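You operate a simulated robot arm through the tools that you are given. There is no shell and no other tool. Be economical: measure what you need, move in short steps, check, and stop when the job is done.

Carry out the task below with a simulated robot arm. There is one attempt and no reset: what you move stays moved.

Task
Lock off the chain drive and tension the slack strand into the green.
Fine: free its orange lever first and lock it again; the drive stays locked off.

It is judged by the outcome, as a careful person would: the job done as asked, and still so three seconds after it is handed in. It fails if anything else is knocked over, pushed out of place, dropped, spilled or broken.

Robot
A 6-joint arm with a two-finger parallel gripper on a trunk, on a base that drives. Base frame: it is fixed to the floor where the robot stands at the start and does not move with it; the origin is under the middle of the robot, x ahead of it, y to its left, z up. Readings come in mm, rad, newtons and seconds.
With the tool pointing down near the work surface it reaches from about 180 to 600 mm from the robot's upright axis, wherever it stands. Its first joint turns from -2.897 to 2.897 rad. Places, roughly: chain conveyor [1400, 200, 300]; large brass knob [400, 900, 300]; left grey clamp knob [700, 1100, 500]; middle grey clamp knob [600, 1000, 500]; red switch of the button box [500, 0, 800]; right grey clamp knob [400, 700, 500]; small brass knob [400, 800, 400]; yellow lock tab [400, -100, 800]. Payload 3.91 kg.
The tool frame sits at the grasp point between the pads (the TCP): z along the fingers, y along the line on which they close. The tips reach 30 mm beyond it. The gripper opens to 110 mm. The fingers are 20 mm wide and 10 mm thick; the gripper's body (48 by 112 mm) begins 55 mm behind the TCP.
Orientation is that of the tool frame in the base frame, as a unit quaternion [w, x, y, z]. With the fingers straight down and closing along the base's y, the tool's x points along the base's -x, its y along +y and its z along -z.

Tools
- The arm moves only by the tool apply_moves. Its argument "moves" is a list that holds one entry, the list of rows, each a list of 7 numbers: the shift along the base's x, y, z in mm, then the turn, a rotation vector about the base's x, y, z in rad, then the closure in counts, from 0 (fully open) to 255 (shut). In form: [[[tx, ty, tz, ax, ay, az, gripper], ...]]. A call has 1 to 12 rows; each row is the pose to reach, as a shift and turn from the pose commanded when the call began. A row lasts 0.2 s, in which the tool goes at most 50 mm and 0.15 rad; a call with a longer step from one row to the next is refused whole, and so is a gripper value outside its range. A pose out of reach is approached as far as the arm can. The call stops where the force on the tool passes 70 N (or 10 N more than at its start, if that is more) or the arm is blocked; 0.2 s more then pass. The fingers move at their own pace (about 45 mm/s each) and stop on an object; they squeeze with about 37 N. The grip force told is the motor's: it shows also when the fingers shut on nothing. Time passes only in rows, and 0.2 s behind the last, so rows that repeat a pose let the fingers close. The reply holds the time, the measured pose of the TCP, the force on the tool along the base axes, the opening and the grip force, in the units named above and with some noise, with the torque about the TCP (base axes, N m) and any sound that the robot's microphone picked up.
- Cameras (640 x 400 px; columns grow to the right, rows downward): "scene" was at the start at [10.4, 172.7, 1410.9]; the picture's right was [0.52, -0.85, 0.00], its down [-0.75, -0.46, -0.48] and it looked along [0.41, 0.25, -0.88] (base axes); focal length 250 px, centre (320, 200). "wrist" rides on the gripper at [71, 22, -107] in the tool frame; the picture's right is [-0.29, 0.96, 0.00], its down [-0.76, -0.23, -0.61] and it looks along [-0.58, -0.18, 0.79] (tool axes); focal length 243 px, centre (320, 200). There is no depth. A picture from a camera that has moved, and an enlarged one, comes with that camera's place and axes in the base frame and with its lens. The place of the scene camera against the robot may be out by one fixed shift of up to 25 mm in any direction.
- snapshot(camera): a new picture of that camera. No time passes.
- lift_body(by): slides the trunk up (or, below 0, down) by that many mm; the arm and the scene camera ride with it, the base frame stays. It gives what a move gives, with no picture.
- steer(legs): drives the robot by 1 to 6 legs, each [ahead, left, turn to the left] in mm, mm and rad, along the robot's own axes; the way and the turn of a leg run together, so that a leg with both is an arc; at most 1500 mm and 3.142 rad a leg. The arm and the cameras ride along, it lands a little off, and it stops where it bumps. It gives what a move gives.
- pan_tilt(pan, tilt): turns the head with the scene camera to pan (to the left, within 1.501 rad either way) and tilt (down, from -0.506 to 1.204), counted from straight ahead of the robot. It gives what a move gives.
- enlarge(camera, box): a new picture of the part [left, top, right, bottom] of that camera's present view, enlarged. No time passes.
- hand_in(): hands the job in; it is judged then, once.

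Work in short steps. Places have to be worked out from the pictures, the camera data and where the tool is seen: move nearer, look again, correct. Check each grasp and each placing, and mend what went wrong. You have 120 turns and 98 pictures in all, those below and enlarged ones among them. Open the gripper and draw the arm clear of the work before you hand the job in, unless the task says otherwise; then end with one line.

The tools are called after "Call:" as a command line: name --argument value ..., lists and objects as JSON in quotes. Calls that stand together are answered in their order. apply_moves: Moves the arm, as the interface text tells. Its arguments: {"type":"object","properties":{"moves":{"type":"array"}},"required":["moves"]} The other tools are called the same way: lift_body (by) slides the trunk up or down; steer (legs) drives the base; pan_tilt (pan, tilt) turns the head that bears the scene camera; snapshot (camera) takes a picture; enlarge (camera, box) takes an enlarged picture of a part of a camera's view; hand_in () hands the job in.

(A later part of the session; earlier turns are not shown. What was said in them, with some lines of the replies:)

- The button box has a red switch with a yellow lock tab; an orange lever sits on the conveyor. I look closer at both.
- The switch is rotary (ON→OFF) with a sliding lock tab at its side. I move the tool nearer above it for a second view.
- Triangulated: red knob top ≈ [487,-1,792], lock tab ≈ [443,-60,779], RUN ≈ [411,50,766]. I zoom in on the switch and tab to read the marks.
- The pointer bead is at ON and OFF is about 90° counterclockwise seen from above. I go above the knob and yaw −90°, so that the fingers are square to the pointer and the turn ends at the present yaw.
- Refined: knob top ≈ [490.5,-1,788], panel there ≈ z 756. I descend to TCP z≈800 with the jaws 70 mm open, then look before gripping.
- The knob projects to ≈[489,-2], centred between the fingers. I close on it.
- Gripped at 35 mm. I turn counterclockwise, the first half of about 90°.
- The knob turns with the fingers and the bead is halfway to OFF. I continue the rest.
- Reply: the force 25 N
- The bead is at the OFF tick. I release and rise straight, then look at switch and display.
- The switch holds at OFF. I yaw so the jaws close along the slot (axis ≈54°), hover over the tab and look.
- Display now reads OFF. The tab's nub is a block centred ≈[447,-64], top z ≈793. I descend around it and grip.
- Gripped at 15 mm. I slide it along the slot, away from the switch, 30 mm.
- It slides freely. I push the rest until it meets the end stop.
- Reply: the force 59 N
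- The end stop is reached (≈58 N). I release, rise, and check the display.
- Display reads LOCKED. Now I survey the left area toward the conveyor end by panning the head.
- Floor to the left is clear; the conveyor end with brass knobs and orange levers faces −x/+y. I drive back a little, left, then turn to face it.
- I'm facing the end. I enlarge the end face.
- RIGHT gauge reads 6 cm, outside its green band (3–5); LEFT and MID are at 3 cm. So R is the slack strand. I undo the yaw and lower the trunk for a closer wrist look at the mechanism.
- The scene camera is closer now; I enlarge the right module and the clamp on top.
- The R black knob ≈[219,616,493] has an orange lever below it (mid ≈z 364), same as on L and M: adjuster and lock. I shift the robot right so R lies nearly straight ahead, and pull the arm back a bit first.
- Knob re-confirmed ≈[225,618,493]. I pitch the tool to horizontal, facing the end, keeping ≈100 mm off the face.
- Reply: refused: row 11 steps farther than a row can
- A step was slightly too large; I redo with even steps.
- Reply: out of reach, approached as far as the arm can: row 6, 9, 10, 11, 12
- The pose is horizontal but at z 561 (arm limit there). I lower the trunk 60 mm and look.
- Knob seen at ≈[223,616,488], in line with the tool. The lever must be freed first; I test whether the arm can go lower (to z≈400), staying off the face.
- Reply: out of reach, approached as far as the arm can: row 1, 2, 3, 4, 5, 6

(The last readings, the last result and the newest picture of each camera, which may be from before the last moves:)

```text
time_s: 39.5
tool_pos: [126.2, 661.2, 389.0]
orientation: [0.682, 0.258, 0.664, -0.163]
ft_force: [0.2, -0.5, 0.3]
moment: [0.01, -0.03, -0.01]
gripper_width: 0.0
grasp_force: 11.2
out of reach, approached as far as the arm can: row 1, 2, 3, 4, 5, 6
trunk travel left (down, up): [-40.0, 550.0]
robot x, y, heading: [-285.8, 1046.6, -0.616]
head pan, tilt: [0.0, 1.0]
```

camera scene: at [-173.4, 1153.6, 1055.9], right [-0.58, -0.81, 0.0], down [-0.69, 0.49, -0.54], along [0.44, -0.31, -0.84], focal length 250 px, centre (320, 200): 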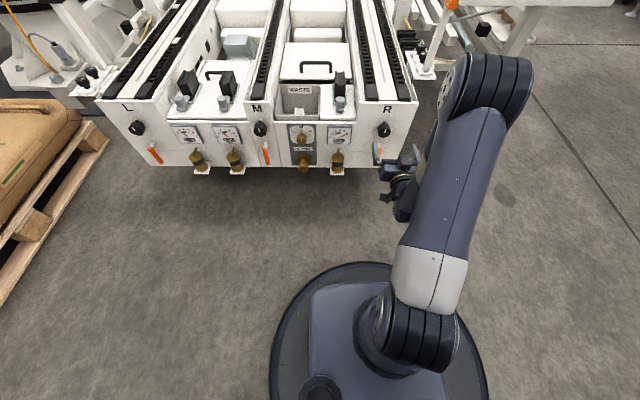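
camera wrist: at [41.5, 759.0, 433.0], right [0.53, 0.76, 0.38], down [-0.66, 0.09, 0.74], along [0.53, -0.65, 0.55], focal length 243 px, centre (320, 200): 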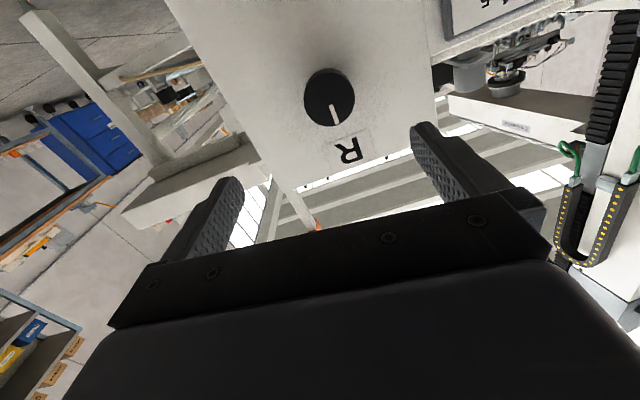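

It reaches z 389. I back the robot 70 mm for room, and look from both cameras.

Call:
steer --legs '[[-70, -20, 0]]'

Call:
snapshot --camera "wrist"

Call:
enlarge --camera "scene" --box '[330, 90, 450, 190]'

```text
time_s: 40.5
tool_pos: [58.4, 685.8, 389.3]
orientation: [0.682, 0.26, 0.664, -0.164]
ft_force: [-0.6, -0.1, -0.4]
moment: [-0.01, 0.03, 0.01]
gripper_width: 0.0
grasp_force: 36.9
trunk travel left (down, up): [-40.0, 550.0]
robot x, y, heading: [-355.9, 1073.6, -0.621]
head pan, tilt: [0.0, 1.0]
```

```text
56 pictures are left
camera wrist: at [-13.7, 771.9, 322.1], right [0.52, 0.74, 0.42], down [-0.68, 0.07, 0.73], along [0.52, -0.67, 0.54], focal length 243 px, centre (320, 200)
```

wrist: 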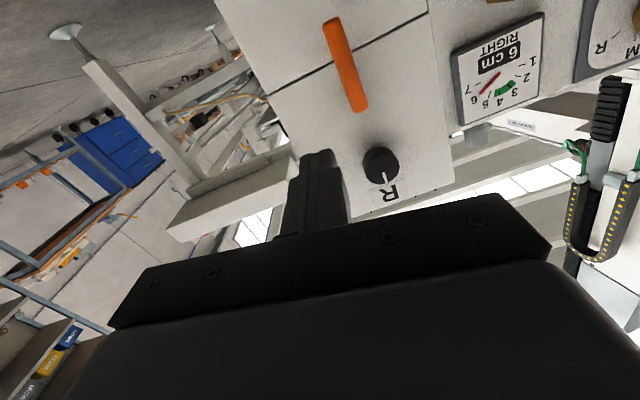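

```text
4.00 times, centred on (390, 140) of scene
camera zoom: at [-241.7, 1177.7, 1055.9], right [-0.58, -0.82, 0.0], down [-0.69, 0.49, -0.54], along [0.44, -0.31, -0.84], focal length 1000 px, centre (40, 440)
```

zoom: 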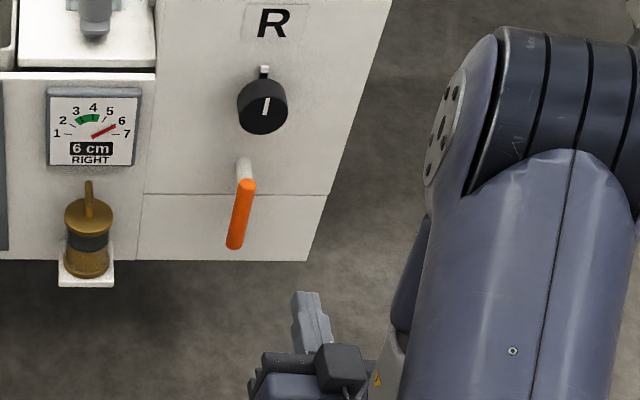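

The lever hangs from pivot ≈[223,614,405] to tip ≈[223,615,330]. I zoom to look for markings around it and the knob.

Call:
enlarge --camera "wrist" --box '[280, 0, 440, 220]'

```text
1.82 times, centred on (360, 110) of wrist
camera zoom: at [-13.7, 771.9, 322.1], right [0.52, 0.74, 0.42], down [-0.68, 0.07, 0.73], along [0.52, -0.67, 0.54], focal length 441 px, centre (247, 364)
```

zoom: 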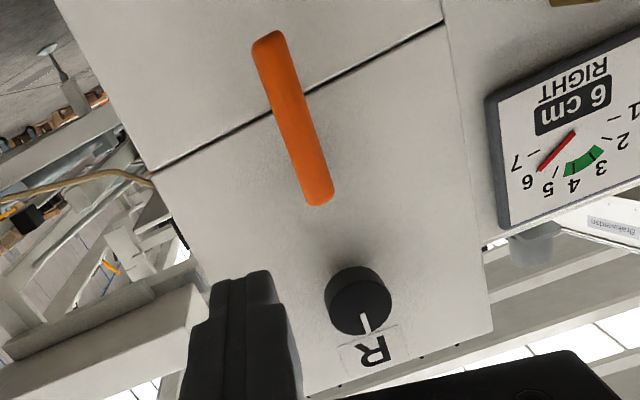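

No markings seen. Plan: grip the handle near its lower half with closing axis horizontal and swing it about its pivot, feeling the direction. First lower the trunk, open the jaws, line up in front of the handle.

Call:
lift_body --by -38

Call:
apply_moves --moves '[[[19, -1, 0, -0.028, 0.02, 0, 120], [38, -2, 0, -0.056, 0.04, 0, 120], [56, -4, 0, -0.084, 0.06, 0, 120], [75, -5, 0, -0.111, 0.08, 0, 120], [75, -5, 0, -0.111, 0.08, 0, 120]]]'

Call:
snapshot --camera "wrist"

```text
time_s: 41.3
tool_pos: [57.6, 685.1, 350.1]
orientation: [0.682, 0.259, 0.664, -0.162]
ft_force: [0.1, -0.3, -0.2]
moment: [-0.03, -0.01, -0.01]
gripper_width: 0.0
grasp_force: 36.9
trunk travel left (down, up): [-2.0, 588.0]
robot x, y, heading: [-358.1, 1071.9, -0.619]
head pan, tilt: [0.0, 1.0]
```

```text
time_s: 42.5
tool_pos: [119.8, 639.1, 361.2]
orientation: [0.676, 0.228, 0.679, -0.174]
ft_force: [0.6, 0.7, 0.1]
moment: [0.01, -0.04, -0.02]
gripper_width: 58.3
grasp_force: 0.0
out of reach, approached as far as the arm can: row 1, 2, 3, 4, 5
trunk travel left (down, up): [-2.0, 588.0]
robot x, y, heading: [-355.7, 1070.3, -0.618]
head pan, tilt: [0.0, 1.0]
```

```text
53 pictures are left
camera wrist: at [43.4, 719.7, 294.4], right [0.52, 0.78, 0.36], down [-0.65, 0.08, 0.76], along [0.56, -0.62, 0.55], focal length 243 px, centre (320, 200)
```

wrist: 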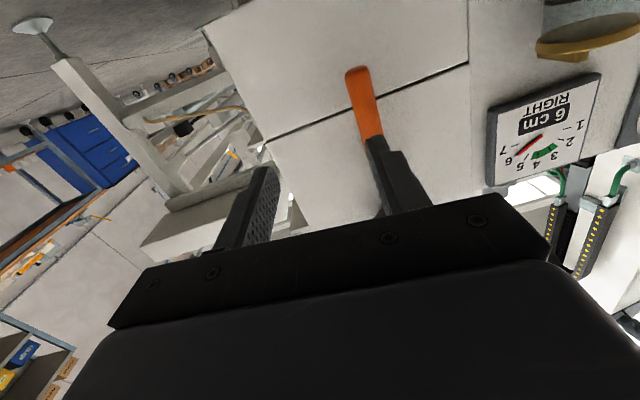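

The arm stalls laterally, apparently a wrist limit at this roll. I test rolling the tool +0.9 about its axis while asking for the same lateral shift.

Call:
apply_moves --moves '[[[0, 0, 0, 0.117, -0.085, 0, 120], [0, 0, 0, 0.234, -0.17, 0, 120], [0, 0, 0, 0.351, -0.255, 0, 120], [0, 0, 0, 0.468, -0.34, 0, 120], [0, 0, 0, 0.585, -0.425, 0, 120], [0, 0, 0, 0.702, -0.51, 0, 120], [0, 0, 0, 0.702, -0.51, 0, 120]]]'

```text
time_s: 44.1
tool_pos: [121.5, 637.7, 361.5]
orientation: [0.704, 0.48, 0.508, 0.129]
ft_force: [0.6, -0.2, 0.6]
moment: [0.01, 0.0, 0.01]
gripper_width: 58.1
grasp_force: 0.1
trunk travel left (down, up): [-2.0, 588.0]
robot x, y, heading: [-352.4, 1073.1, -0.618]
head pan, tilt: [0.0, 1.0]
```

Rolling works and the command base equals the achieved pose. Now I try the lateral shift of +41 mm left.

Call:
apply_moves --moves '[[[8, 11, 0, 0, 0, 0, 120], [16, 22, 0, 0, 0, 0, 120], [24, 33, 0, 0, 0, 0, 120], [24, 33, 0, 0, 0, 0, 120]]]'

Call:
snapshot --camera "wrist"

```text
time_s: 45.1
tool_pos: [124.1, 650.0, 362.0]
orientation: [0.702, 0.474, 0.514, 0.134]
ft_force: [0.0, 0.0, -0.7]
moment: [0.02, 0.03, 0.01]
gripper_width: 58.4
grasp_force: 0.1
out of reach, approached as far as the arm can: row 1, 2, 3, 4
trunk travel left (down, up): [-2.0, 588.0]
robot x, y, heading: [-354.9, 1073.7, -0.616]
head pan, tilt: [0.0, 1.0]
```

```text
52 pictures are left
camera wrist: at [71.5, 765.4, 333.5], right [0.16, 0.29, 0.94], down [-0.92, -0.31, 0.25], along [0.37, -0.9, 0.22], focal length 243 px, centre (320, 200)
```

wrist: 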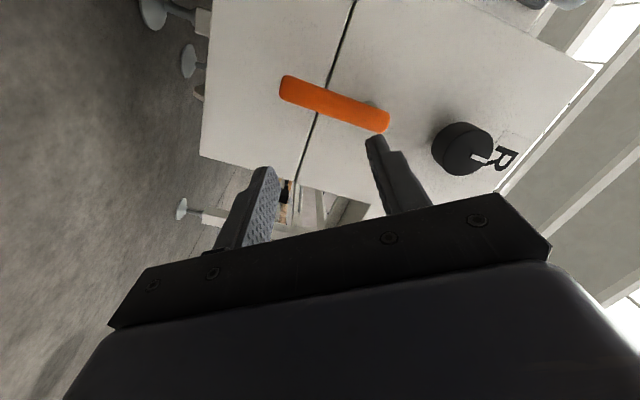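

The lateral limit is in the arm, not the roll, so I drive the base 90 mm left, keeping the tool away from the face.

Call:
apply_moves --moves '[[[-18, -25, 0, 0, 0, 0, 255], [-36, -50, 0, 0, 0, 0, 255]]]'

Call:
steer --legs '[[0, 100, 0]]'

```text
time_s: 45.7
tool_pos: [90.8, 598.5, 364.0]
orientation: [0.704, 0.479, 0.508, 0.129]
ft_force: [0.2, 0.0, -0.4]
moment: [-0.02, 0.04, -0.04]
gripper_width: 5.6
grasp_force: 0.0
trunk travel left (down, up): [-2.0, 588.0]
robot x, y, heading: [-354.0, 1075.9, -0.614]
head pan, tilt: [0.0, 1.0]
```

```text
time_s: 46.9
tool_pos: [146.1, 679.0, 362.5]
orientation: [0.704, 0.48, 0.508, 0.128]
ft_force: [-0.4, 0.7, -0.4]
moment: [-0.03, -0.01, 0.0]
gripper_width: 0.0
grasp_force: 37.4
trunk travel left (down, up): [-2.0, 588.0]
robot x, y, heading: [-296.6, 1151.0, -0.621]
head pan, tilt: [0.0, 1.0]
```

Now s matches the lever (≈629). I roll back to horizontal closing with open jaws, still off the face.

Call:
apply_moves --moves '[[[0, 0, 0, -0.109, 0.078, 0, 120], [0, 0, 0, -0.218, 0.156, 0, 120], [0, 0, 0, -0.327, 0.234, 0, 120], [-2, -2, -2, -0.436, 0.312, 0, 120], [-2, -2, -4, -0.545, 0.39, 0, 120], [-3, -4, -6, -0.654, 0.468, 0, 120], [-4, -5, -8, -0.766, 0.547, 0, 120], [-4, -5, -8, -0.766, 0.547, 0, 120]]]'

Call:
snapshot --camera "wrist"

Call:
snapshot --camera "scene"

```text
time_s: 48.7
tool_pos: [143.3, 664.1, 356.3]
orientation: [0.671, 0.204, 0.686, -0.195]
ft_force: [-0.4, -0.2, 0.1]
moment: [0.0, 0.01, 0.04]
gripper_width: 58.2
grasp_force: 0.0
out of reach, approached as far as the arm can: row 7, 8
trunk travel left (down, up): [-2.0, 588.0]
robot x, y, heading: [-297.9, 1151.8, -0.618]
head pan, tilt: [0.0, 1.0]
```

```text
51 pictures are left
camera wrist: at [64.0, 740.6, 288.6], right [0.52, 0.8, 0.3], down [-0.62, 0.12, 0.77], along [0.58, -0.59, 0.56], focal length 243 px, centre (320, 200)
```

wrist: 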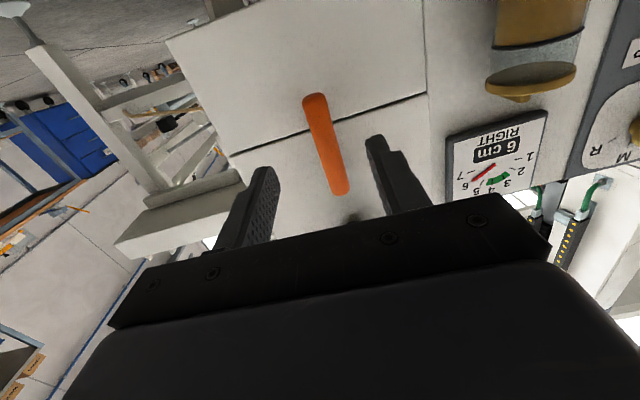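

```text
50 pictures are left
camera scene: at [-184.6, 1257.6, 1017.9], right [-0.58, -0.81, 0.0], down [-0.69, 0.49, -0.54], along [0.44, -0.31, -0.84], focal length 250 px, centre (320, 200)
```

scene: 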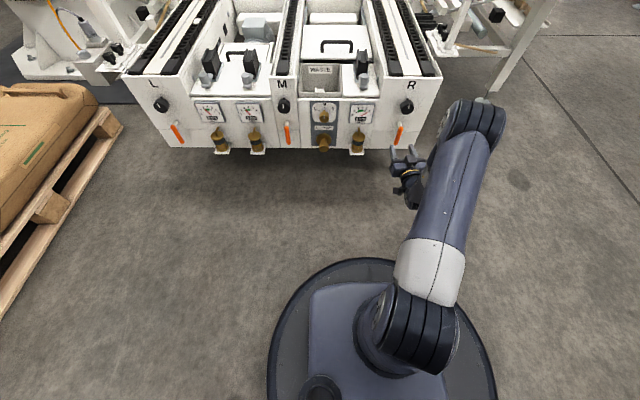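

The handle is centred between the open fingers, closing axis level. I advance 75 mm along the tool axis to straddle it.

Call:
apply_moves --moves '[[[17, -11, 0, 0, 0, 0, 120], [34, -22, 0, 0, 0, 0, 120], [50, -32, 0, 0, 0, 0, 120], [63, -40, 0, 0, 0, 0, 120], [63, -40, 0, 0, 0, 0, 120]]]'

Call:
snapshot --camera "wrist"

Call:
enlarge --camera "scene" --box '[340, 70, 460, 170]'

```text
time_s: 49.9
tool_pos: [201.7, 626.8, 357.0]
orientation: [0.67, 0.204, 0.685, -0.202]
ft_force: [-14.3, 15.4, 12.5]
moment: [-0.68, -0.15, -0.65]
gripper_width: 55.3
grasp_force: 0.1
trunk travel left (down, up): [-2.0, 588.0]
robot x, y, heading: [-298.5, 1153.9, -0.62]
head pan, tilt: [0.0, 1.0]
stopped in row 5: the force on the tool passed its limit (the readings are from after the stop); the commanded pose is now the measured one
```

```text
49 pictures are left
camera wrist: at [122.8, 703.3, 288.0], right [0.53, 0.8, 0.29], down [-0.62, 0.13, 0.77], along [0.58, -0.59, 0.57], focal length 243 px, centre (320, 200)
```

wrist: 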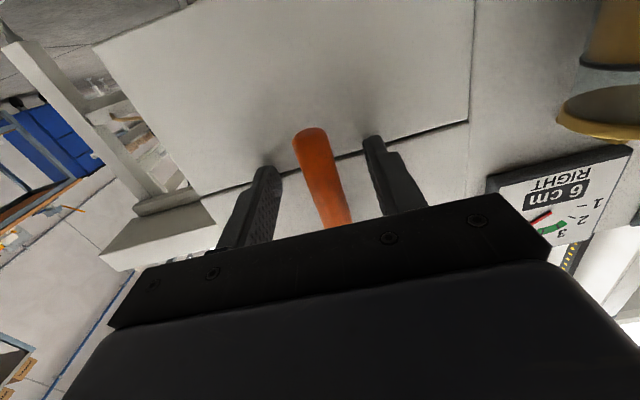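

```text
4.00 times, centred on (400, 120) of scene
camera zoom: at [-186.8, 1259.7, 1017.9], right [-0.58, -0.81, 0.0], down [-0.68, 0.49, -0.54], along [0.44, -0.31, -0.84], focal length 1000 px, centre (0, 520)
```

zoom: 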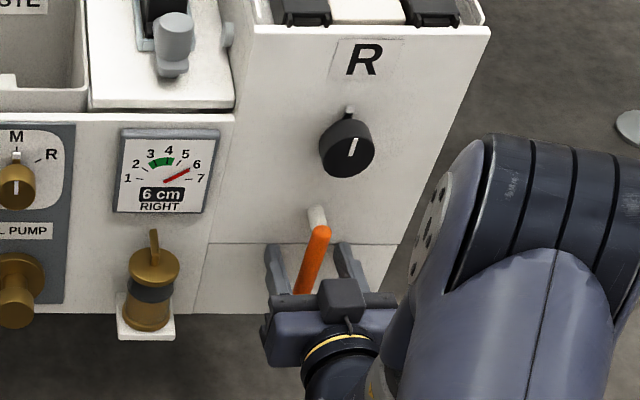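

The fingertips touched the face (c≈−172); the handle lies well between the fingers. I back off 8 mm and close on it.

Call:
apply_moves --moves '[[[-7, 4, 0, 0, 0, 0, 120], [-7, 4, 0, 0, 0, 0, 180], [-7, 4, 0, 0, 0, 0, 255], [-7, 4, 0, 0, 0, 0, 255], [-7, 4, 0, 0, 0, 0, 255], [-7, 4, 0, 0, 0, 0, 255]]]'

Call:
snapshot --camera "wrist"

```text
time_s: 51.3
tool_pos: [198.0, 632.1, 355.1]
orientation: [0.67, 0.201, 0.687, -0.199]
ft_force: [8.7, 17.5, -1.7]
moment: [-0.8, 0.28, 0.11]
gripper_width: 16.9
grasp_force: 44.9
trunk travel left (down, up): [-2.0, 588.0]
robot x, y, heading: [-296.6, 1153.2, -0.616]
head pan, tilt: [0.0, 1.0]
```

```text
47 pictures are left
camera wrist: at [117.1, 709.0, 286.2], right [0.53, 0.8, 0.29], down [-0.62, 0.13, 0.78], along [0.58, -0.59, 0.56], focal length 243 px, centre (320, 200)
```

wrist: 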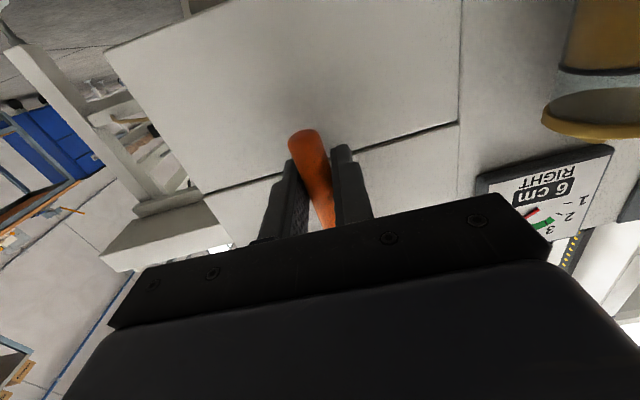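

Gripped (17 mm). Pivot is ≈40 mm above the grip. I test a small swing toward the right (counterclockwise, the usual loosening direction).

Call:
apply_moves --moves '[[[-1.8, -2.5, 0, -0.06, 0.043, 0, 255], [-3.5, -4.9, 0.5, -0.12, 0.086, 0, 255], [-3.5, -4.9, 0.5, -0.12, 0.086, 0, 255]]]'

```text
time_s: 52.1
tool_pos: [191.3, 619.4, 356.0]
orientation: [0.659, 0.179, 0.698, -0.218]
ft_force: [-12.9, 42.0, -5.2]
moment: [-1.05, 0.57, 0.19]
gripper_width: 21.9
grasp_force: 45.1
out of reach, approached as far as the arm can: row 1, 2, 3
trunk travel left (down, up): [-2.0, 588.0]
robot x, y, heading: [-298.0, 1152.4, -0.618]
head pan, tilt: [0.0, 1.0]
```

Width grew and lateral force is ~35 N; I look at what the lever did.

Call:
snapshot --camera "wrist"

Call:
enlarge --camera "scene" --box '[340, 70, 460, 170]'

```text
46 pictures are left
camera wrist: at [109.2, 692.5, 286.4], right [0.53, 0.81, 0.23], down [-0.58, 0.16, 0.79], along [0.61, -0.56, 0.56], focal length 243 px, centre (320, 200)
```

wrist: 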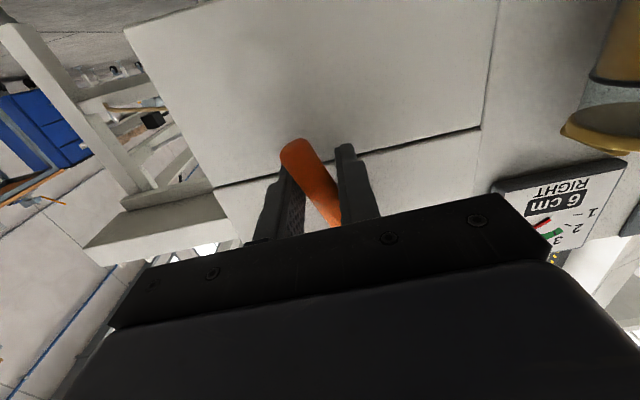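

```text
4.00 times, centred on (400, 120) of scene
camera zoom: at [-185.8, 1259.4, 1017.7], right [-0.58, -0.81, 0.0], down [-0.69, 0.49, -0.54], along [0.44, -0.31, -0.84], focal length 1000 px, centre (0, 520)
```

zoom: 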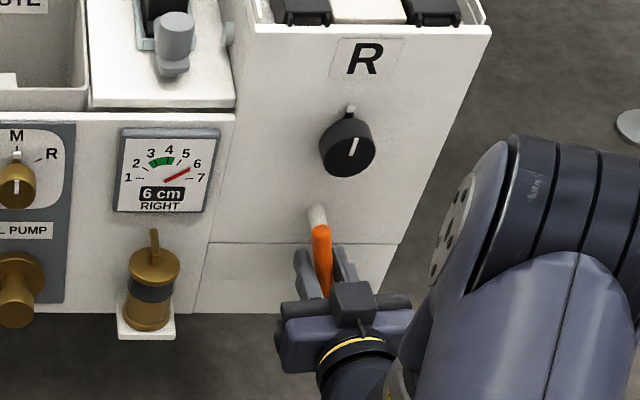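

The lever swung right about 20°, so that direction frees it. Since roll is limited, I'll push it on with closed fingers as a post from the trailing side. First release, withdraw, close, and place the post left/below the handle.

Call:
apply_moves --moves '[[[0, 0, 0, 0, 0, 0, 150], [0, 0, 0, 0, 0, 0, 120], [0, 0, 0, 0, 0, 0, 110], [-21, 13, 0, 0, 0, 0, 110], [-42, 27, 0, 0, 0, 0, 110], [-46, 30, 0, 0.1, -0.07, 0, 255], [-40, 40, -8, 0.2, -0.14, 0, 255], [-31, 51, -16, 0.3, -0.21, 0, 255], [-31, 51, -16, 0.33, -0.23, 0, 255], [-31, 51, -16, 0.33, -0.23, 0, 255]]]'

Call:
snapshot --camera "wrist"

Call:
enlarge --camera "scene" --box '[340, 70, 460, 170]'

```text
time_s: 54.3
tool_pos: [161.8, 667.9, 340.9]
orientation: [0.698, 0.311, 0.641, -0.08]
ft_force: [-0.7, 0.2, 0.3]
moment: [-0.01, -0.01, 0.0]
gripper_width: 0.0
grasp_force: 37.3
out of reach, approached as far as the arm can: row 4, 5
trunk travel left (down, up): [-2.0, 588.0]
robot x, y, heading: [-297.9, 1153.4, -0.622]
head pan, tilt: [0.0, 1.0]
```

```text
44 pictures are left
camera wrist: at [94.8, 762.8, 282.9], right [0.44, 0.68, 0.59], down [-0.76, -0.07, 0.65], along [0.48, -0.73, 0.48], focal length 243 px, centre (320, 200)
```

wrist: 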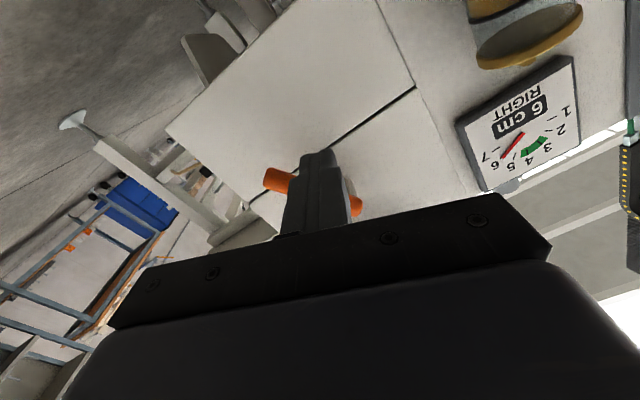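

```text
4.00 times, centred on (400, 120) of scene
camera zoom: at [-185.7, 1258.4, 1017.9], right [-0.58, -0.81, 0.0], down [-0.69, 0.49, -0.54], along [0.44, -0.31, -0.84], focal length 1000 px, centre (0, 520)
```

zoom: 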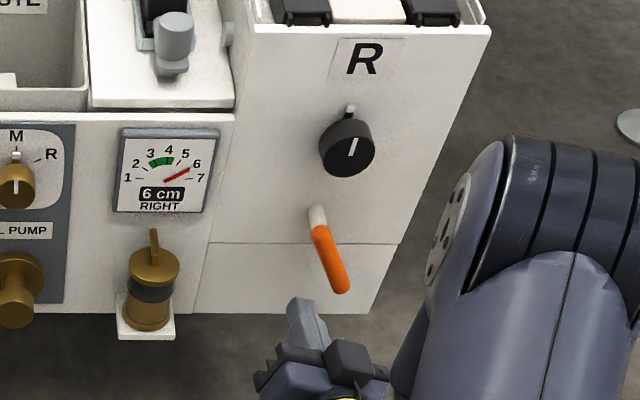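

The lever stays where left, ~35° to the right. Post is on its trailing side; I advance, then push along the arc.

Call:
apply_moves --moves '[[[15, -9, 0, 0, 0, 0, 255], [30, -19, 0, 0, 0, 0, 255], [42, -27, 0, 0, 0, 0, 255], [35, -36.7, 0, 0, 0, 0, 255], [28.5, -45.6, 2, 0, 0, 0, 255], [22.1, -54.5, 6, 0, 0, 0, 255], [16.3, -62.6, 12, 0, 0, 0, 255], [12.7, -67.5, 17, 0, 0, 0, 255], [10.4, -70.7, 22, 0, 0, 0, 255]]]'

Call:
enlarge --camera "scene" --box '[340, 70, 460, 170]'

```text
time_s: 56.3
tool_pos: [172.6, 597.4, 364.7]
orientation: [0.697, 0.311, 0.64, -0.081]
ft_force: [-0.7, -0.8, -0.4]
moment: [0.03, 0.01, 0.0]
gripper_width: 0.0
grasp_force: 37.4
trunk travel left (down, up): [-2.0, 588.0]
robot x, y, heading: [-298.1, 1152.0, -0.616]
head pan, tilt: [0.0, 1.0]
```

```text
4.00 times, centred on (400, 120) of scene
camera zoom: at [-185.7, 1258.4, 1017.9], right [-0.58, -0.81, 0.0], down [-0.68, 0.49, -0.54], along [0.44, -0.31, -0.84], focal length 1000 px, centre (0, 520)
```

zoom: 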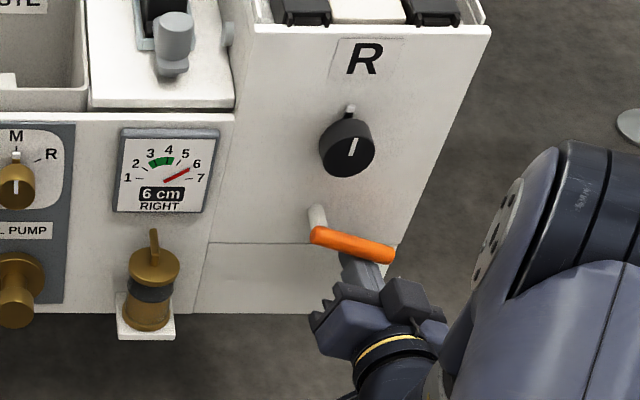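

The lever is near horizontal. I push up a little more to find its stop.

Call:
apply_moves --moves '[[[-2, -3, 6, 0, 0, 0, 255], [-4, -5, 12, 0, 0, 0, 255], [-4, -5, 17, 0, 0, 0, 255], [-4, -5, 20, 0, 0, 0, 255]]]'

Call:
enlarge --camera "scene" --box '[340, 70, 460, 170]'

```text
time_s: 57.3
tool_pos: [166.1, 595.5, 373.4]
orientation: [0.689, 0.315, 0.647, -0.077]
ft_force: [2.3, 2.5, -48.3]
moment: [-0.11, 0.31, 0.12]
gripper_width: 0.1
grasp_force: 37.0
trunk travel left (down, up): [-2.0, 588.0]
robot x, y, heading: [-296.4, 1153.9, -0.62]
head pan, tilt: [0.0, 1.0]
```

```text
4.00 times, centred on (400, 120) of scene
camera zoom: at [-183.6, 1256.2, 1017.3], right [-0.58, -0.81, 0.0], down [-0.69, 0.49, -0.54], along [0.44, -0.31, -0.84], focal length 1000 px, centre (0, 520)
```

zoom: 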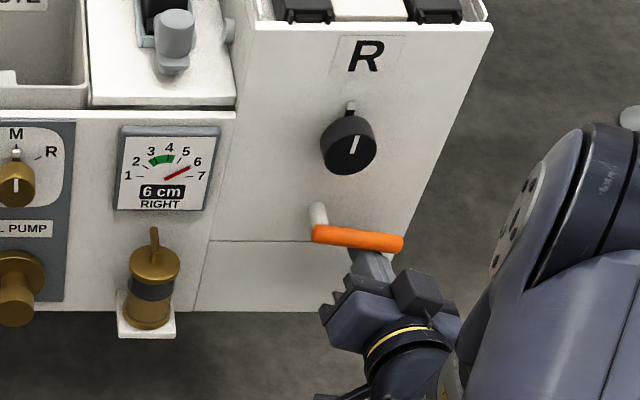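

Firm stop at horizontal: the lever is free. I withdraw, raise the trunk to the knob's height, and look.

Call:
apply_moves --moves '[[[0, 0, -15, 0, 0, 0, 255], [-17, 12, -15, 0, 0, 0, 255], [-38, 27, -15, 0, 0, 0, 200], [-58, 41, -15, 0, 0, 0, 120], [-68, 48, -15, 0, 0, 0, 100], [-62, 56, -15, -0.1, 0.07, 0, 100], [-56, 64, -15, -0.2, 0.14, 0, 100]]]'

Call:
lift_body --by 135

Call:
snapshot --camera "wrist"

```text
time_s: 58.9
tool_pos: [112.4, 656.9, 370.8]
orientation: [0.678, 0.233, 0.677, -0.166]
ft_force: [0.4, 0.6, 0.8]
moment: [0.01, 0.02, 0.01]
gripper_width: 66.6
grasp_force: 0.0
trunk travel left (down, up): [-2.0, 588.0]
robot x, y, heading: [-295.5, 1151.6, -0.621]
head pan, tilt: [0.0, 1.0]
```

```text
time_s: 60.5
tool_pos: [113.6, 656.9, 503.7]
orientation: [0.679, 0.233, 0.677, -0.165]
ft_force: [0.2, 0.6, 0.4]
moment: [0.01, 0.02, 0.03]
gripper_width: 67.0
grasp_force: 0.0
trunk travel left (down, up): [-137.0, 453.0]
robot x, y, heading: [-298.5, 1151.7, -0.619]
head pan, tilt: [0.0, 1.0]
```

```text
40 pictures are left
camera wrist: at [36.6, 739.7, 437.8], right [0.51, 0.77, 0.38], down [-0.66, 0.07, 0.75], along [0.56, -0.63, 0.54], focal length 243 px, centre (320, 200)
```

wrist: 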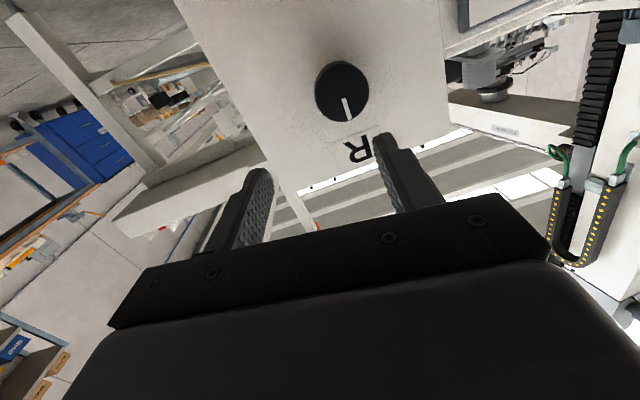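

Knob axis solved from three views: s≈629, z≈484, front c≈−195 (face −172). I align laterally and in height, trimming yaw, before advancing.

Call:
apply_moves --moves '[[[9, 12, -10, 0, 0, -0.025, 100], [17.5, 24.3, -20, 0, 0, -0.05, 100], [17.5, 24.3, -20, 0, 0, -0.05, 100]]]'

Call:
snapshot --camera "wrist"

```text
time_s: 61.3
tool_pos: [130.7, 680.3, 484.7]
orientation: [0.674, 0.249, 0.671, -0.182]
ft_force: [-0.4, 0.2, -0.6]
moment: [0.02, -0.02, 0.03]
gripper_width: 67.0
grasp_force: 0.0
trunk travel left (down, up): [-137.0, 453.0]
robot x, y, heading: [-297.1, 1152.2, -0.621]
head pan, tilt: [0.0, 1.0]
```

```text
39 pictures are left
camera wrist: at [58.0, 766.6, 416.8], right [0.55, 0.75, 0.38], down [-0.65, 0.1, 0.75], along [0.52, -0.66, 0.54], focal length 243 px, centre (320, 200)
```

wrist: 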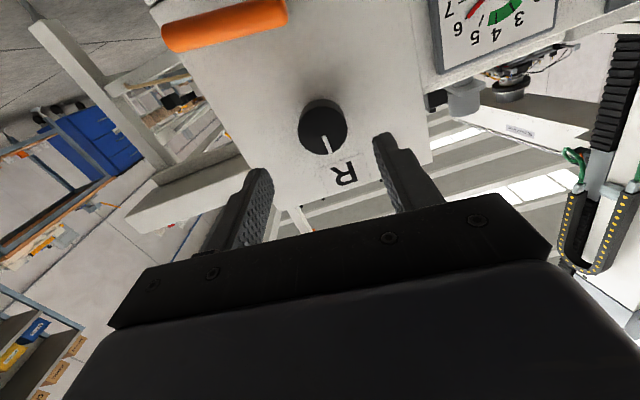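

The knob sits on the tool axis within ~4 mm. I advance 80 mm to straddle it, then close.

Call:
apply_moves --moves '[[[17, -11, 1, 0, 0, 0, 100], [34, -23, 2, 0, 0, 0, 100], [51, -34, 2, 0, 0, 0, 100], [66, -45, 2, 0, 0, 0, 100], [66, -45, 2, 0, 0, 0, 200], [66, -45, 2, 0, 0, 0, 255], [66, -45, 2, 0, 0, 0, 255], [66, -45, 2, 0, 0, 0, 255], [66, -45, 2, 0, 0, 0, 255]]]'

Call:
snapshot --camera "wrist"

Call:
enlarge --camera "scene" --box '[330, 60, 450, 160]'

```text
time_s: 63.3
tool_pos: [196.2, 634.1, 486.3]
orientation: [0.674, 0.252, 0.67, -0.184]
ft_force: [-1.4, -12.2, -1.3]
moment: [0.23, 0.35, -0.81]
gripper_width: 41.3
grasp_force: 45.4
trunk travel left (down, up): [-137.0, 453.0]
robot x, y, heading: [-296.6, 1151.0, -0.617]
head pan, tilt: [0.0, 1.0]
```

```text
38 pictures are left
camera wrist: at [124.3, 720.4, 419.5], right [0.55, 0.75, 0.38], down [-0.65, 0.1, 0.75], along [0.52, -0.66, 0.54], focal length 243 px, centre (320, 200)
```

wrist: 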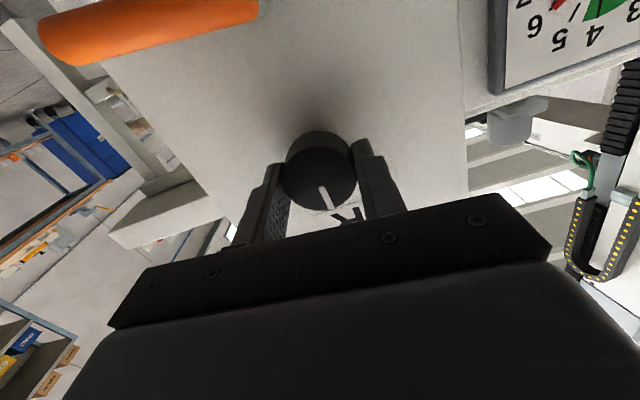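

```text
4.00 times, centred on (390, 110) of scene
camera zoom: at [-185.6, 1257.7, 1152.9], right [-0.58, -0.81, 0.0], down [-0.68, 0.49, -0.54], along [0.44, -0.31, -0.84], focal length 1000 px, centre (40, 560)
```

zoom: 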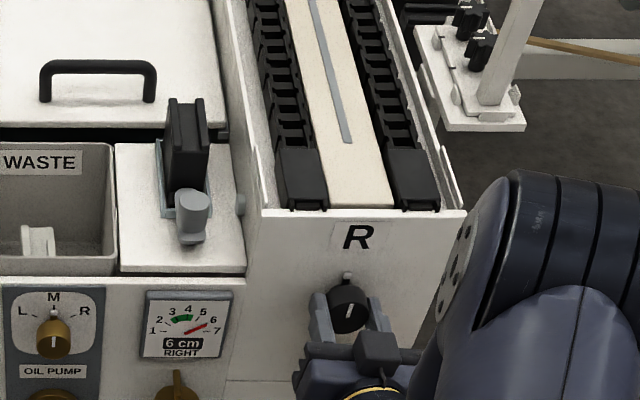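

Gripped at 41 mm. I turn clockwise (as tightening) 0.6 rad and read the RIGHT gauge.

Call:
apply_moves --moves '[[[0, 0, 0, 0.098, -0.07, 0, 255], [0, 0, 0, 0.195, -0.139, 0, 255], [0, 0, 0, 0.293, -0.209, 0, 255], [0, 0, 0, 0.39, -0.278, 0, 255], [0, 0, 0, 0.488, -0.348, 0, 255], [0, 0, 0, 0.488, -0.348, 0, 255]]]'

Call:
enlarge --camera "scene" --box '[350, 110, 430, 170]'

```text
time_s: 64.7
tool_pos: [195.2, 632.9, 487.3]
orientation: [0.699, 0.434, 0.568, 0.029]
ft_force: [4.0, -41.8, -6.1]
moment: [0.02, 0.07, -0.03]
gripper_width: 40.9
grasp_force: 45.4
trunk travel left (down, up): [-137.0, 453.0]
robot x, y, heading: [-297.2, 1155.4, -0.622]
head pan, tilt: [0.0, 1.0]
```

```text
6.67 times, centred on (390, 140) of scene
camera zoom: at [-185.1, 1256.2, 1153.0], right [-0.58, -0.81, 0.0], down [-0.68, 0.49, -0.54], along [0.44, -0.31, -0.84], focal length 1667 px, centre (-147, 600)
```

zoom: 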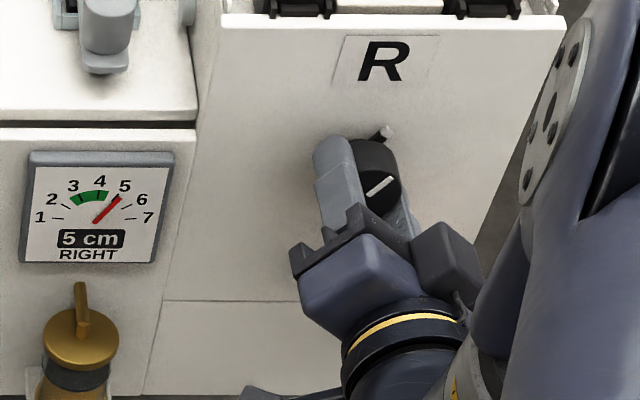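

Tightening clockwise moves the needle 6→5. I relieve the side load by 2 mm and turn 0.5 rad more.

Call:
apply_moves --moves '[[[-1, -1.6, 0, 0.1, -0.071, 0, 255], [-1, -1.6, 0, 0.2, -0.142, 0, 255], [-1, -1.6, 0, 0.3, -0.214, 0, 255], [-1, -1.6, 0, 0.407, -0.29, 0, 255], [-1, -1.6, 0, 0.407, -0.29, 0, 255]]]'

Call:
enlarge --camera "scene" --box '[350, 110, 430, 170]'

```text
time_s: 65.9
tool_pos: [195.1, 634.5, 486.1]
orientation: [0.671, 0.557, 0.444, 0.206]
ft_force: [4.6, -34.4, -9.4]
moment: [-0.37, -0.48, -0.5]
gripper_width: 40.9
grasp_force: 44.8
trunk travel left (down, up): [-137.0, 453.0]
robot x, y, heading: [-297.7, 1154.5, -0.615]
head pan, tilt: [0.0, 1.0]
```

```text
6.67 times, centred on (390, 140) of scene
camera zoom: at [-185.1, 1256.7, 1153.0], right [-0.58, -0.81, 0.0], down [-0.69, 0.49, -0.54], along [0.44, -0.31, -0.84], focal length 1667 px, centre (-147, 600)
```

zoom: 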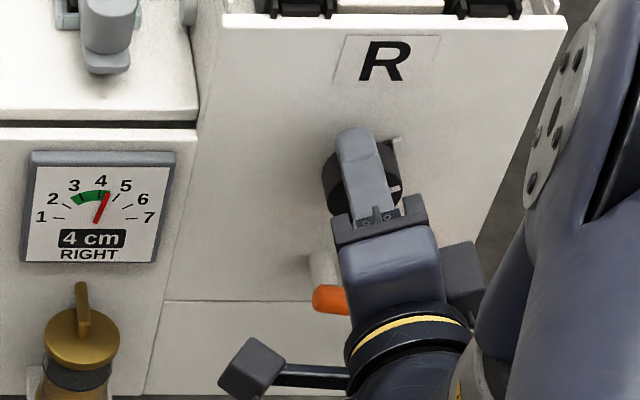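

Needle at the right edge of the green (≈4.2). I turn 0.4 rad more to the middle.

Call:
apply_moves --moves '[[[-0.5, -1, 0, 0.1, -0.071, 0, 255], [-1, -1.6, 0, 0.2, -0.142, 0, 255], [-1, -1.6, 0, 0.315, -0.224, 0, 255], [-1, -1.6, 0, 0.315, -0.224, 0, 255]]]'

Call:
enlarge --camera "scene" --box '[350, 120, 400, 160]'

```text
time_s: 66.9
tool_pos: [195.3, 632.7, 485.1]
orientation: [0.621, 0.628, 0.33, 0.333]
ft_force: [2.3, -14.9, -10.8]
moment: [-0.65, -0.85, -0.88]
gripper_width: 40.7
grasp_force: 45.2
trunk travel left (down, up): [-137.0, 453.0]
robot x, y, heading: [-298.8, 1153.7, -0.624]
head pan, tilt: [0.0, 1.0]
```

```text
10.00 times, centred on (375, 140) of scene
camera zoom: at [-185.2, 1257.5, 1152.9], right [-0.58, -0.81, 0.0], down [-0.69, 0.49, -0.54], along [0.44, -0.31, -0.84], focal length 2500 px, centre (-230, 800)
```

zoom: 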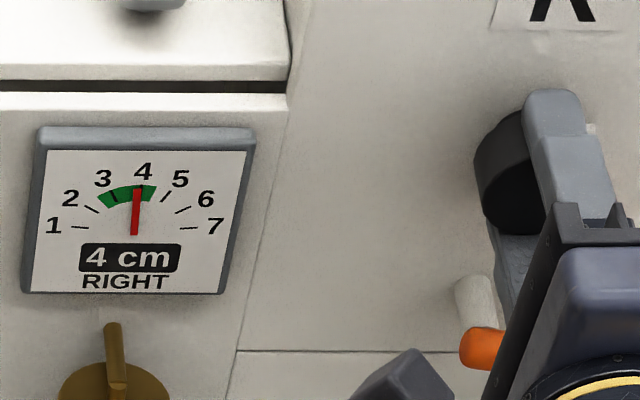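

Now ≈3.9, inside green; I add 0.22 rad for margin.

Call:
apply_moves --moves '[[[-0.5, -1, 0, 0.09, -0.064, 0, 255], [-0.5, -1, 0, 0.18, -0.128, 0, 255], [-0.5, -1, 0, 0.18, -0.128, 0, 255]]]'

Call:
enlarge --camera "scene" --box '[350, 120, 400, 160]'

```text
time_s: 67.7
tool_pos: [196.6, 633.8, 484.7]
orientation: [0.582, 0.658, 0.259, 0.401]
ft_force: [3.2, -1.6, -14.1]
moment: [-0.68, -0.92, 0.92]
gripper_width: 40.8
grasp_force: 44.9
trunk travel left (down, up): [-137.0, 453.0]
robot x, y, heading: [-297.9, 1154.4, -0.621]
head pan, tilt: [0.0, 1.0]
```

```text
10.00 times, centred on (375, 140) of scene
camera zoom: at [-185.0, 1257.8, 1152.8], right [-0.58, -0.81, 0.0], down [-0.69, 0.49, -0.54], along [0.44, -0.31, -0.84], focal length 2500 px, centre (-230, 800)
```

zoom: 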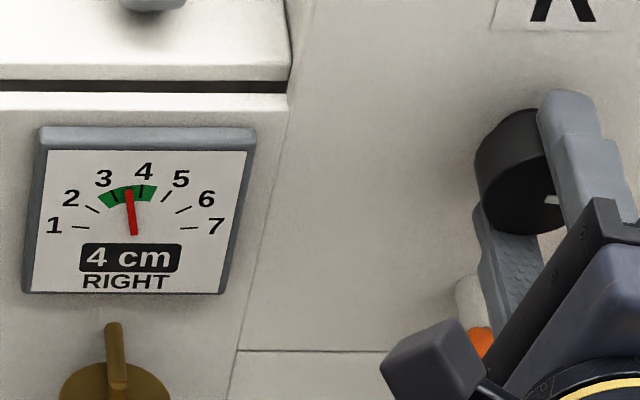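

Needle centred in the green. I release slowly, back off and check that it stays.

Call:
apply_moves --moves '[[[0, 0, 0, 0, 0, 0, 200], [0, 0, 0, 0, 0, 0, 120], [0, 0, 0, 0, 0, 0, 100], [0, 0, 0, 0, 0, 0, 100], [-17, 12, 0, 0, 0, 0, 100], [-40, 28, 0, 0, 0, 0, 100], [-65, 46, 0, 0, 0, 0, 100]]]'

Call:
enlarge --camera "scene" --box '[340, 90, 440, 170]'

```text
time_s: 69.3
tool_pos: [129.3, 677.7, 484.5]
orientation: [0.584, 0.657, 0.258, 0.4]
ft_force: [0.1, 0.6, -0.2]
moment: [0.0, 0.05, 0.0]
gripper_width: 66.7
grasp_force: 0.1
trunk travel left (down, up): [-137.0, 453.0]
robot x, y, heading: [-294.6, 1156.4, -0.619]
head pan, tilt: [0.0, 1.0]
```

```text
5.00 times, centred on (390, 130) of scene
camera zoom: at [-185.6, 1258.4, 1152.9], right [-0.58, -0.81, 0.0], down [-0.69, 0.49, -0.54], along [0.44, -0.31, -0.84], focal length 1250 px, centre (-30, 550)
```

zoom: 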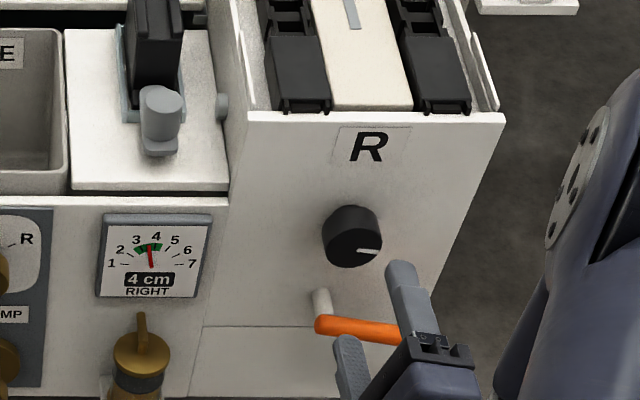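

The gauge holds at mid-green. Now I lock the lever again: lower the trunk, close the fingers and bring the post above the lever's outer half (still off the face).

Call:
lift_body --by -100

Call:
apply_moves --moves '[[[-10, -13, 15, 0, 0, 0, 255], [-20, -27, 30, 0, 0, 0, 255], [-29, -40, 46, 0, 0, 0, 255], [-29, -40, 46, 0, 0, 0, 255]]]'

Call:
enlarge --camera "scene" --box '[340, 60, 460, 160]'

Call:
snapshot --camera "wrist"

```text
time_s: 70.7
tool_pos: [128.9, 678.2, 384.7]
orientation: [0.582, 0.658, 0.259, 0.402]
ft_force: [-0.1, -0.4, 0.5]
moment: [0.0, -0.02, 0.01]
gripper_width: 67.1
grasp_force: 0.0
trunk travel left (down, up): [-37.0, 553.0]
robot x, y, heading: [-295.9, 1151.9, -0.626]
head pan, tilt: [0.0, 1.0]
```

```text
time_s: 71.7
tool_pos: [101.2, 637.8, 431.3]
orientation: [0.583, 0.658, 0.258, 0.401]
ft_force: [-0.3, -0.5, -0.3]
moment: [0.0, 0.02, -0.01]
gripper_width: 0.1
grasp_force: 21.1
trunk travel left (down, up): [-37.0, 553.0]
robot x, y, heading: [-300.1, 1154.4, -0.61]
head pan, tilt: [0.0, 1.0]
```

```text
4.00 times, centred on (400, 110) of scene
camera zoom: at [-185.7, 1258.4, 1052.9], right [-0.58, -0.81, 0.0], down [-0.69, 0.49, -0.54], along [0.44, -0.31, -0.84], focal length 1000 px, centre (0, 560)
```

zoom: 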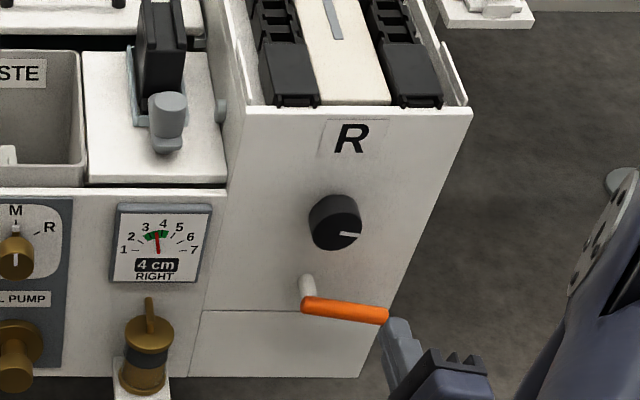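

```text
30 pictures are left
camera wrist: at [47.9, 751.1, 467.6], right [-0.28, -0.41, 0.87], down [-0.89, -0.23, -0.4], along [0.36, -0.88, -0.3], focal length 243 px, centre (320, 200)
```

wrist: 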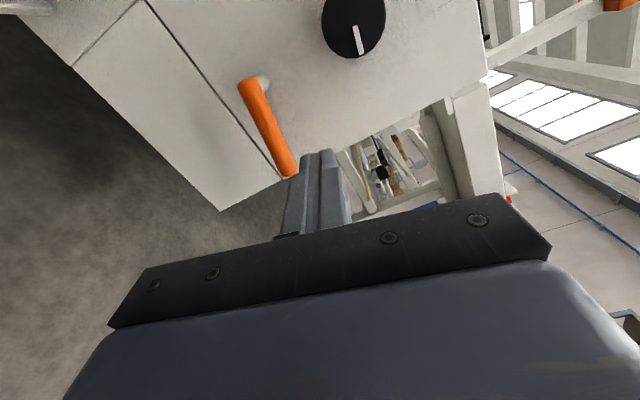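

The post is ≈35 mm above the handle's middle. I advance and sweep it down, part of the way.

Call:
apply_moves --moves '[[[22, -15, 0, 0, 0, 0, 255], [44, -31, 0, 0, 0, 0, 255], [65, -46.5, 0, 0, 0, 0, 255], [65, -46.5, -16, 0, 0, 0, 255], [64.4, -47.3, -30, 0, 0, 0, 255], [64.4, -47.3, -44, 0, 0, 0, 255], [66.8, -44, -57, 0, 0, 0, 255], [70.9, -38.4, -70, 0, 0, 0, 255]]]'

Call:
enlarge --camera "scene" --box '[340, 60, 460, 160]'

```text
time_s: 73.5
tool_pos: [170.8, 600.9, 359.8]
orientation: [0.583, 0.658, 0.259, 0.401]
ft_force: [1.0, -0.8, 0.6]
moment: [0.0, -0.03, 0.04]
gripper_width: 0.0
grasp_force: 37.3
trunk travel left (down, up): [-37.0, 553.0]
robot x, y, heading: [-298.3, 1154.1, -0.616]
head pan, tilt: [0.0, 1.0]
```

```text
4.00 times, centred on (400, 110) of scene
camera zoom: at [-185.7, 1258.4, 1052.9], right [-0.58, -0.81, 0.0], down [-0.68, 0.49, -0.54], along [0.44, -0.31, -0.84], focal length 1000 px, centre (0, 560)
```

zoom: 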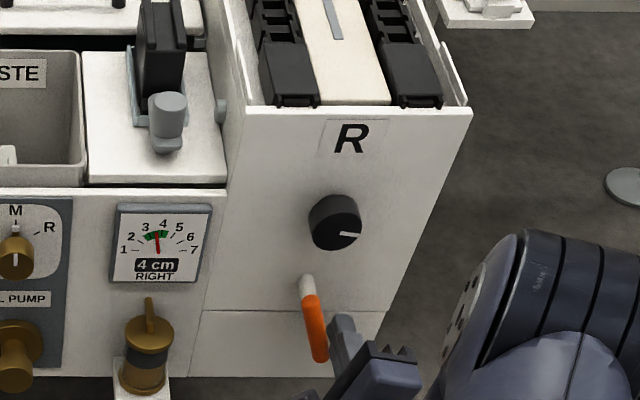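

Lever is nearly down. I push it on left to its stop, gently.

Call:
apply_moves --moves '[[[5, 7, -7, 0, 0, 0, 255], [9, 12.5, -11, 0, 0, 0, 255], [12, 16.6, -13, 0, 0, 0, 255], [14, 19.4, -13, 0, 0, 0, 255], [15.5, 21.5, -13, 0, 0, 0, 255], [16.5, 23, -13, 0, 0, 0, 255]]]'

Call:
enlarge --camera "scene" --box '[340, 60, 460, 160]'

```text
time_s: 74.9
tool_pos: [184.4, 619.1, 347.8]
orientation: [0.585, 0.659, 0.256, 0.399]
ft_force: [-6.3, -24.8, -5.6]
moment: [-0.2, 0.09, -0.27]
gripper_width: 0.0
grasp_force: 36.9
trunk travel left (down, up): [-37.0, 553.0]
robot x, y, heading: [-301.7, 1152.3, -0.624]
head pan, tilt: [0.0, 1.0]
```

```text
4.00 times, centred on (400, 110) of scene
camera zoom: at [-185.4, 1257.1, 1052.9], right [-0.58, -0.81, 0.0], down [-0.68, 0.49, -0.54], along [0.44, -0.31, -0.84], focal length 1000 px, centre (0, 560)
```

zoom: 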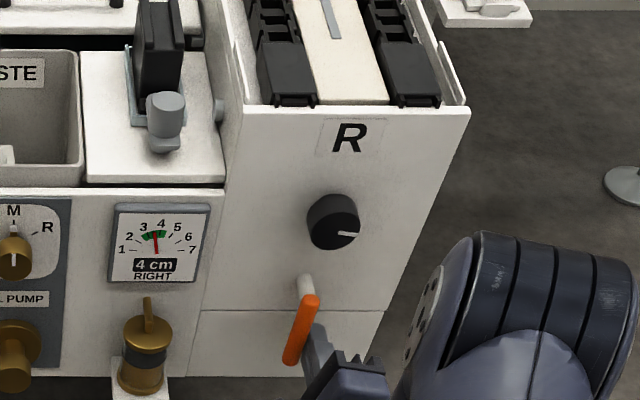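

About 28 N and the lever looks vertical. I push 4 mm more to confirm it's the stop.

Call:
apply_moves --moves '[[[1.2, 1.6, 0, 0, 0, 0, 255], [2.3, 3.2, 0, 0, 0, 0, 255], [2.3, 3.2, 0, 0, 0, 0, 255]]]'

```text
time_s: 75.7
tool_pos: [184.2, 620.8, 348.3]
orientation: [0.586, 0.661, 0.251, 0.397]
ft_force: [-14.8, -52.0, -8.7]
moment: [-0.3, 0.17, -0.6]
gripper_width: 0.0
grasp_force: 37.0
trunk travel left (down, up): [-37.0, 553.0]
robot x, y, heading: [-300.3, 1155.7, -0.623]
head pan, tilt: [0.0, 1.0]
```

Force doubled with hardly any motion: the lever is at its stop. I withdraw: right, then back, and check everything.

Call:
apply_moves --moves '[[[-6, -8, 0, 0, 0, 0, 255], [-10, -14, 0, 0, 0, 0, 255], [-30, 0, 0, 0, 0, 0, 255], [-62, 23, 0, 0, 0, 0, 200], [-100, 50, 5, 0, 0, 0, 100], [-125, 68, 5, 0, 0, 0, 0]]]'

Call:
lift_body --by 250

Call:
snapshot --camera "scene"

Call:
enlarge --camera "scene" --box '[240, 90, 460, 240]'

```text
time_s: 77.1
tool_pos: [66.7, 694.3, 352.3]
orientation: [0.583, 0.658, 0.258, 0.401]
ft_force: [0.3, 1.0, 0.1]
moment: [0.02, 0.03, -0.01]
gripper_width: 66.2
grasp_force: 0.0
trunk travel left (down, up): [-37.0, 553.0]
robot x, y, heading: [-297.4, 1156.2, -0.619]
head pan, tilt: [0.0, 1.0]
```

```text
time_s: 79.6
tool_pos: [66.7, 693.7, 602.0]
orientation: [0.583, 0.657, 0.258, 0.401]
ft_force: [0.4, 0.7, 0.0]
moment: [0.01, -0.02, 0.02]
gripper_width: 110.0
grasp_force: 0.1
trunk travel left (down, up): [-287.0, 303.0]
robot x, y, heading: [-299.4, 1151.1, -0.617]
head pan, tilt: [0.0, 1.0]
```

```text
27 pictures are left
camera scene: at [-185.7, 1258.4, 1302.9], right [-0.58, -0.81, 0.0], down [-0.69, 0.49, -0.54], along [0.44, -0.31, -0.84], focal length 250 px, centre (320, 200)
```

scene: 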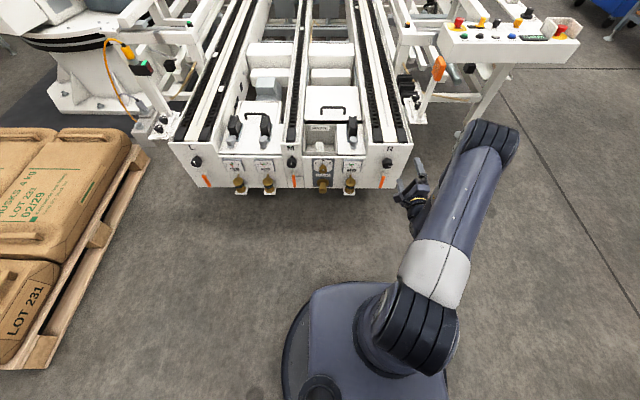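

```text
2.67 times, centred on (350, 165) of scene
camera zoom: at [-185.7, 1258.4, 1302.9], right [-0.58, -0.81, 0.0], down [-0.69, 0.49, -0.54], along [0.44, -0.31, -0.84], focal length 667 px, centre (240, 293)
```

zoom: 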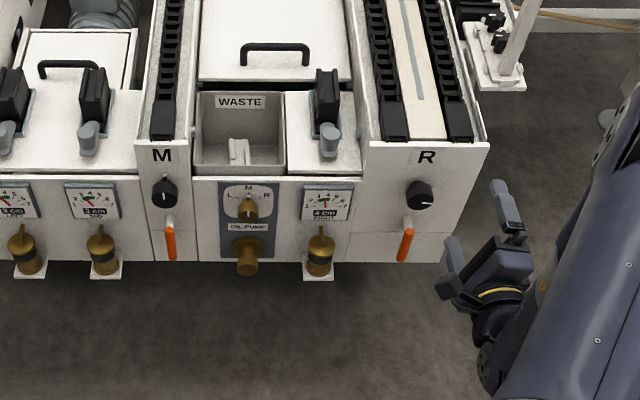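

R lever is down like the others. A final close check of the gauge and of the button box.

Call:
enlarge --camera "scene" --box '[330, 140, 400, 195]'

Call:
enlarge --camera "scene" --box '[435, 0, 595, 80]'

```text
7.27 times, centred on (365, 168) of scene
camera zoom: at [-185.7, 1258.4, 1302.9], right [-0.58, -0.81, 0.0], down [-0.69, 0.49, -0.54], along [0.44, -0.31, -0.84], focal length 1818 px, centre (-7, 436)
```

zoom: 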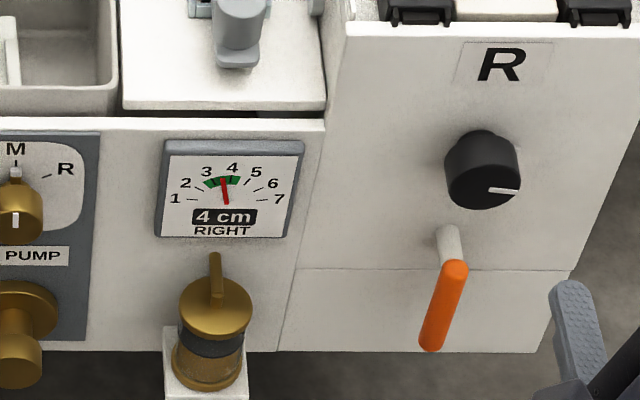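

```text
4.00 times, centred on (515, 40) of scene
camera zoom: at [-185.7, 1258.4, 1302.9], right [-0.58, -0.81, 0.0], down [-0.69, 0.49, -0.54], along [0.44, -0.31, -0.84], focal length 1000 px, centre (-460, 840)
```

zoom: 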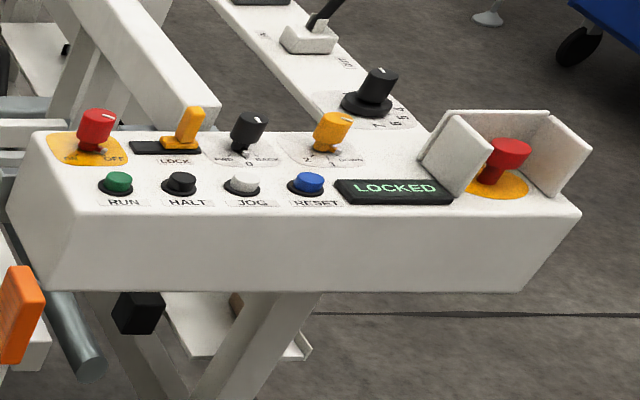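

Display says LOCKED, RIGHT reads mid-green, the lever is locked, and the arm is clear and open. I hand in.

Call:
hand_in

```text
The job is handed in.
```

The chain drive is locked off (switch at OFF, tab across, display reads LOCKED), and the slack right strand now reads 4 cm, mid-green. Its orange lever was freed before adjusting and locked again after.
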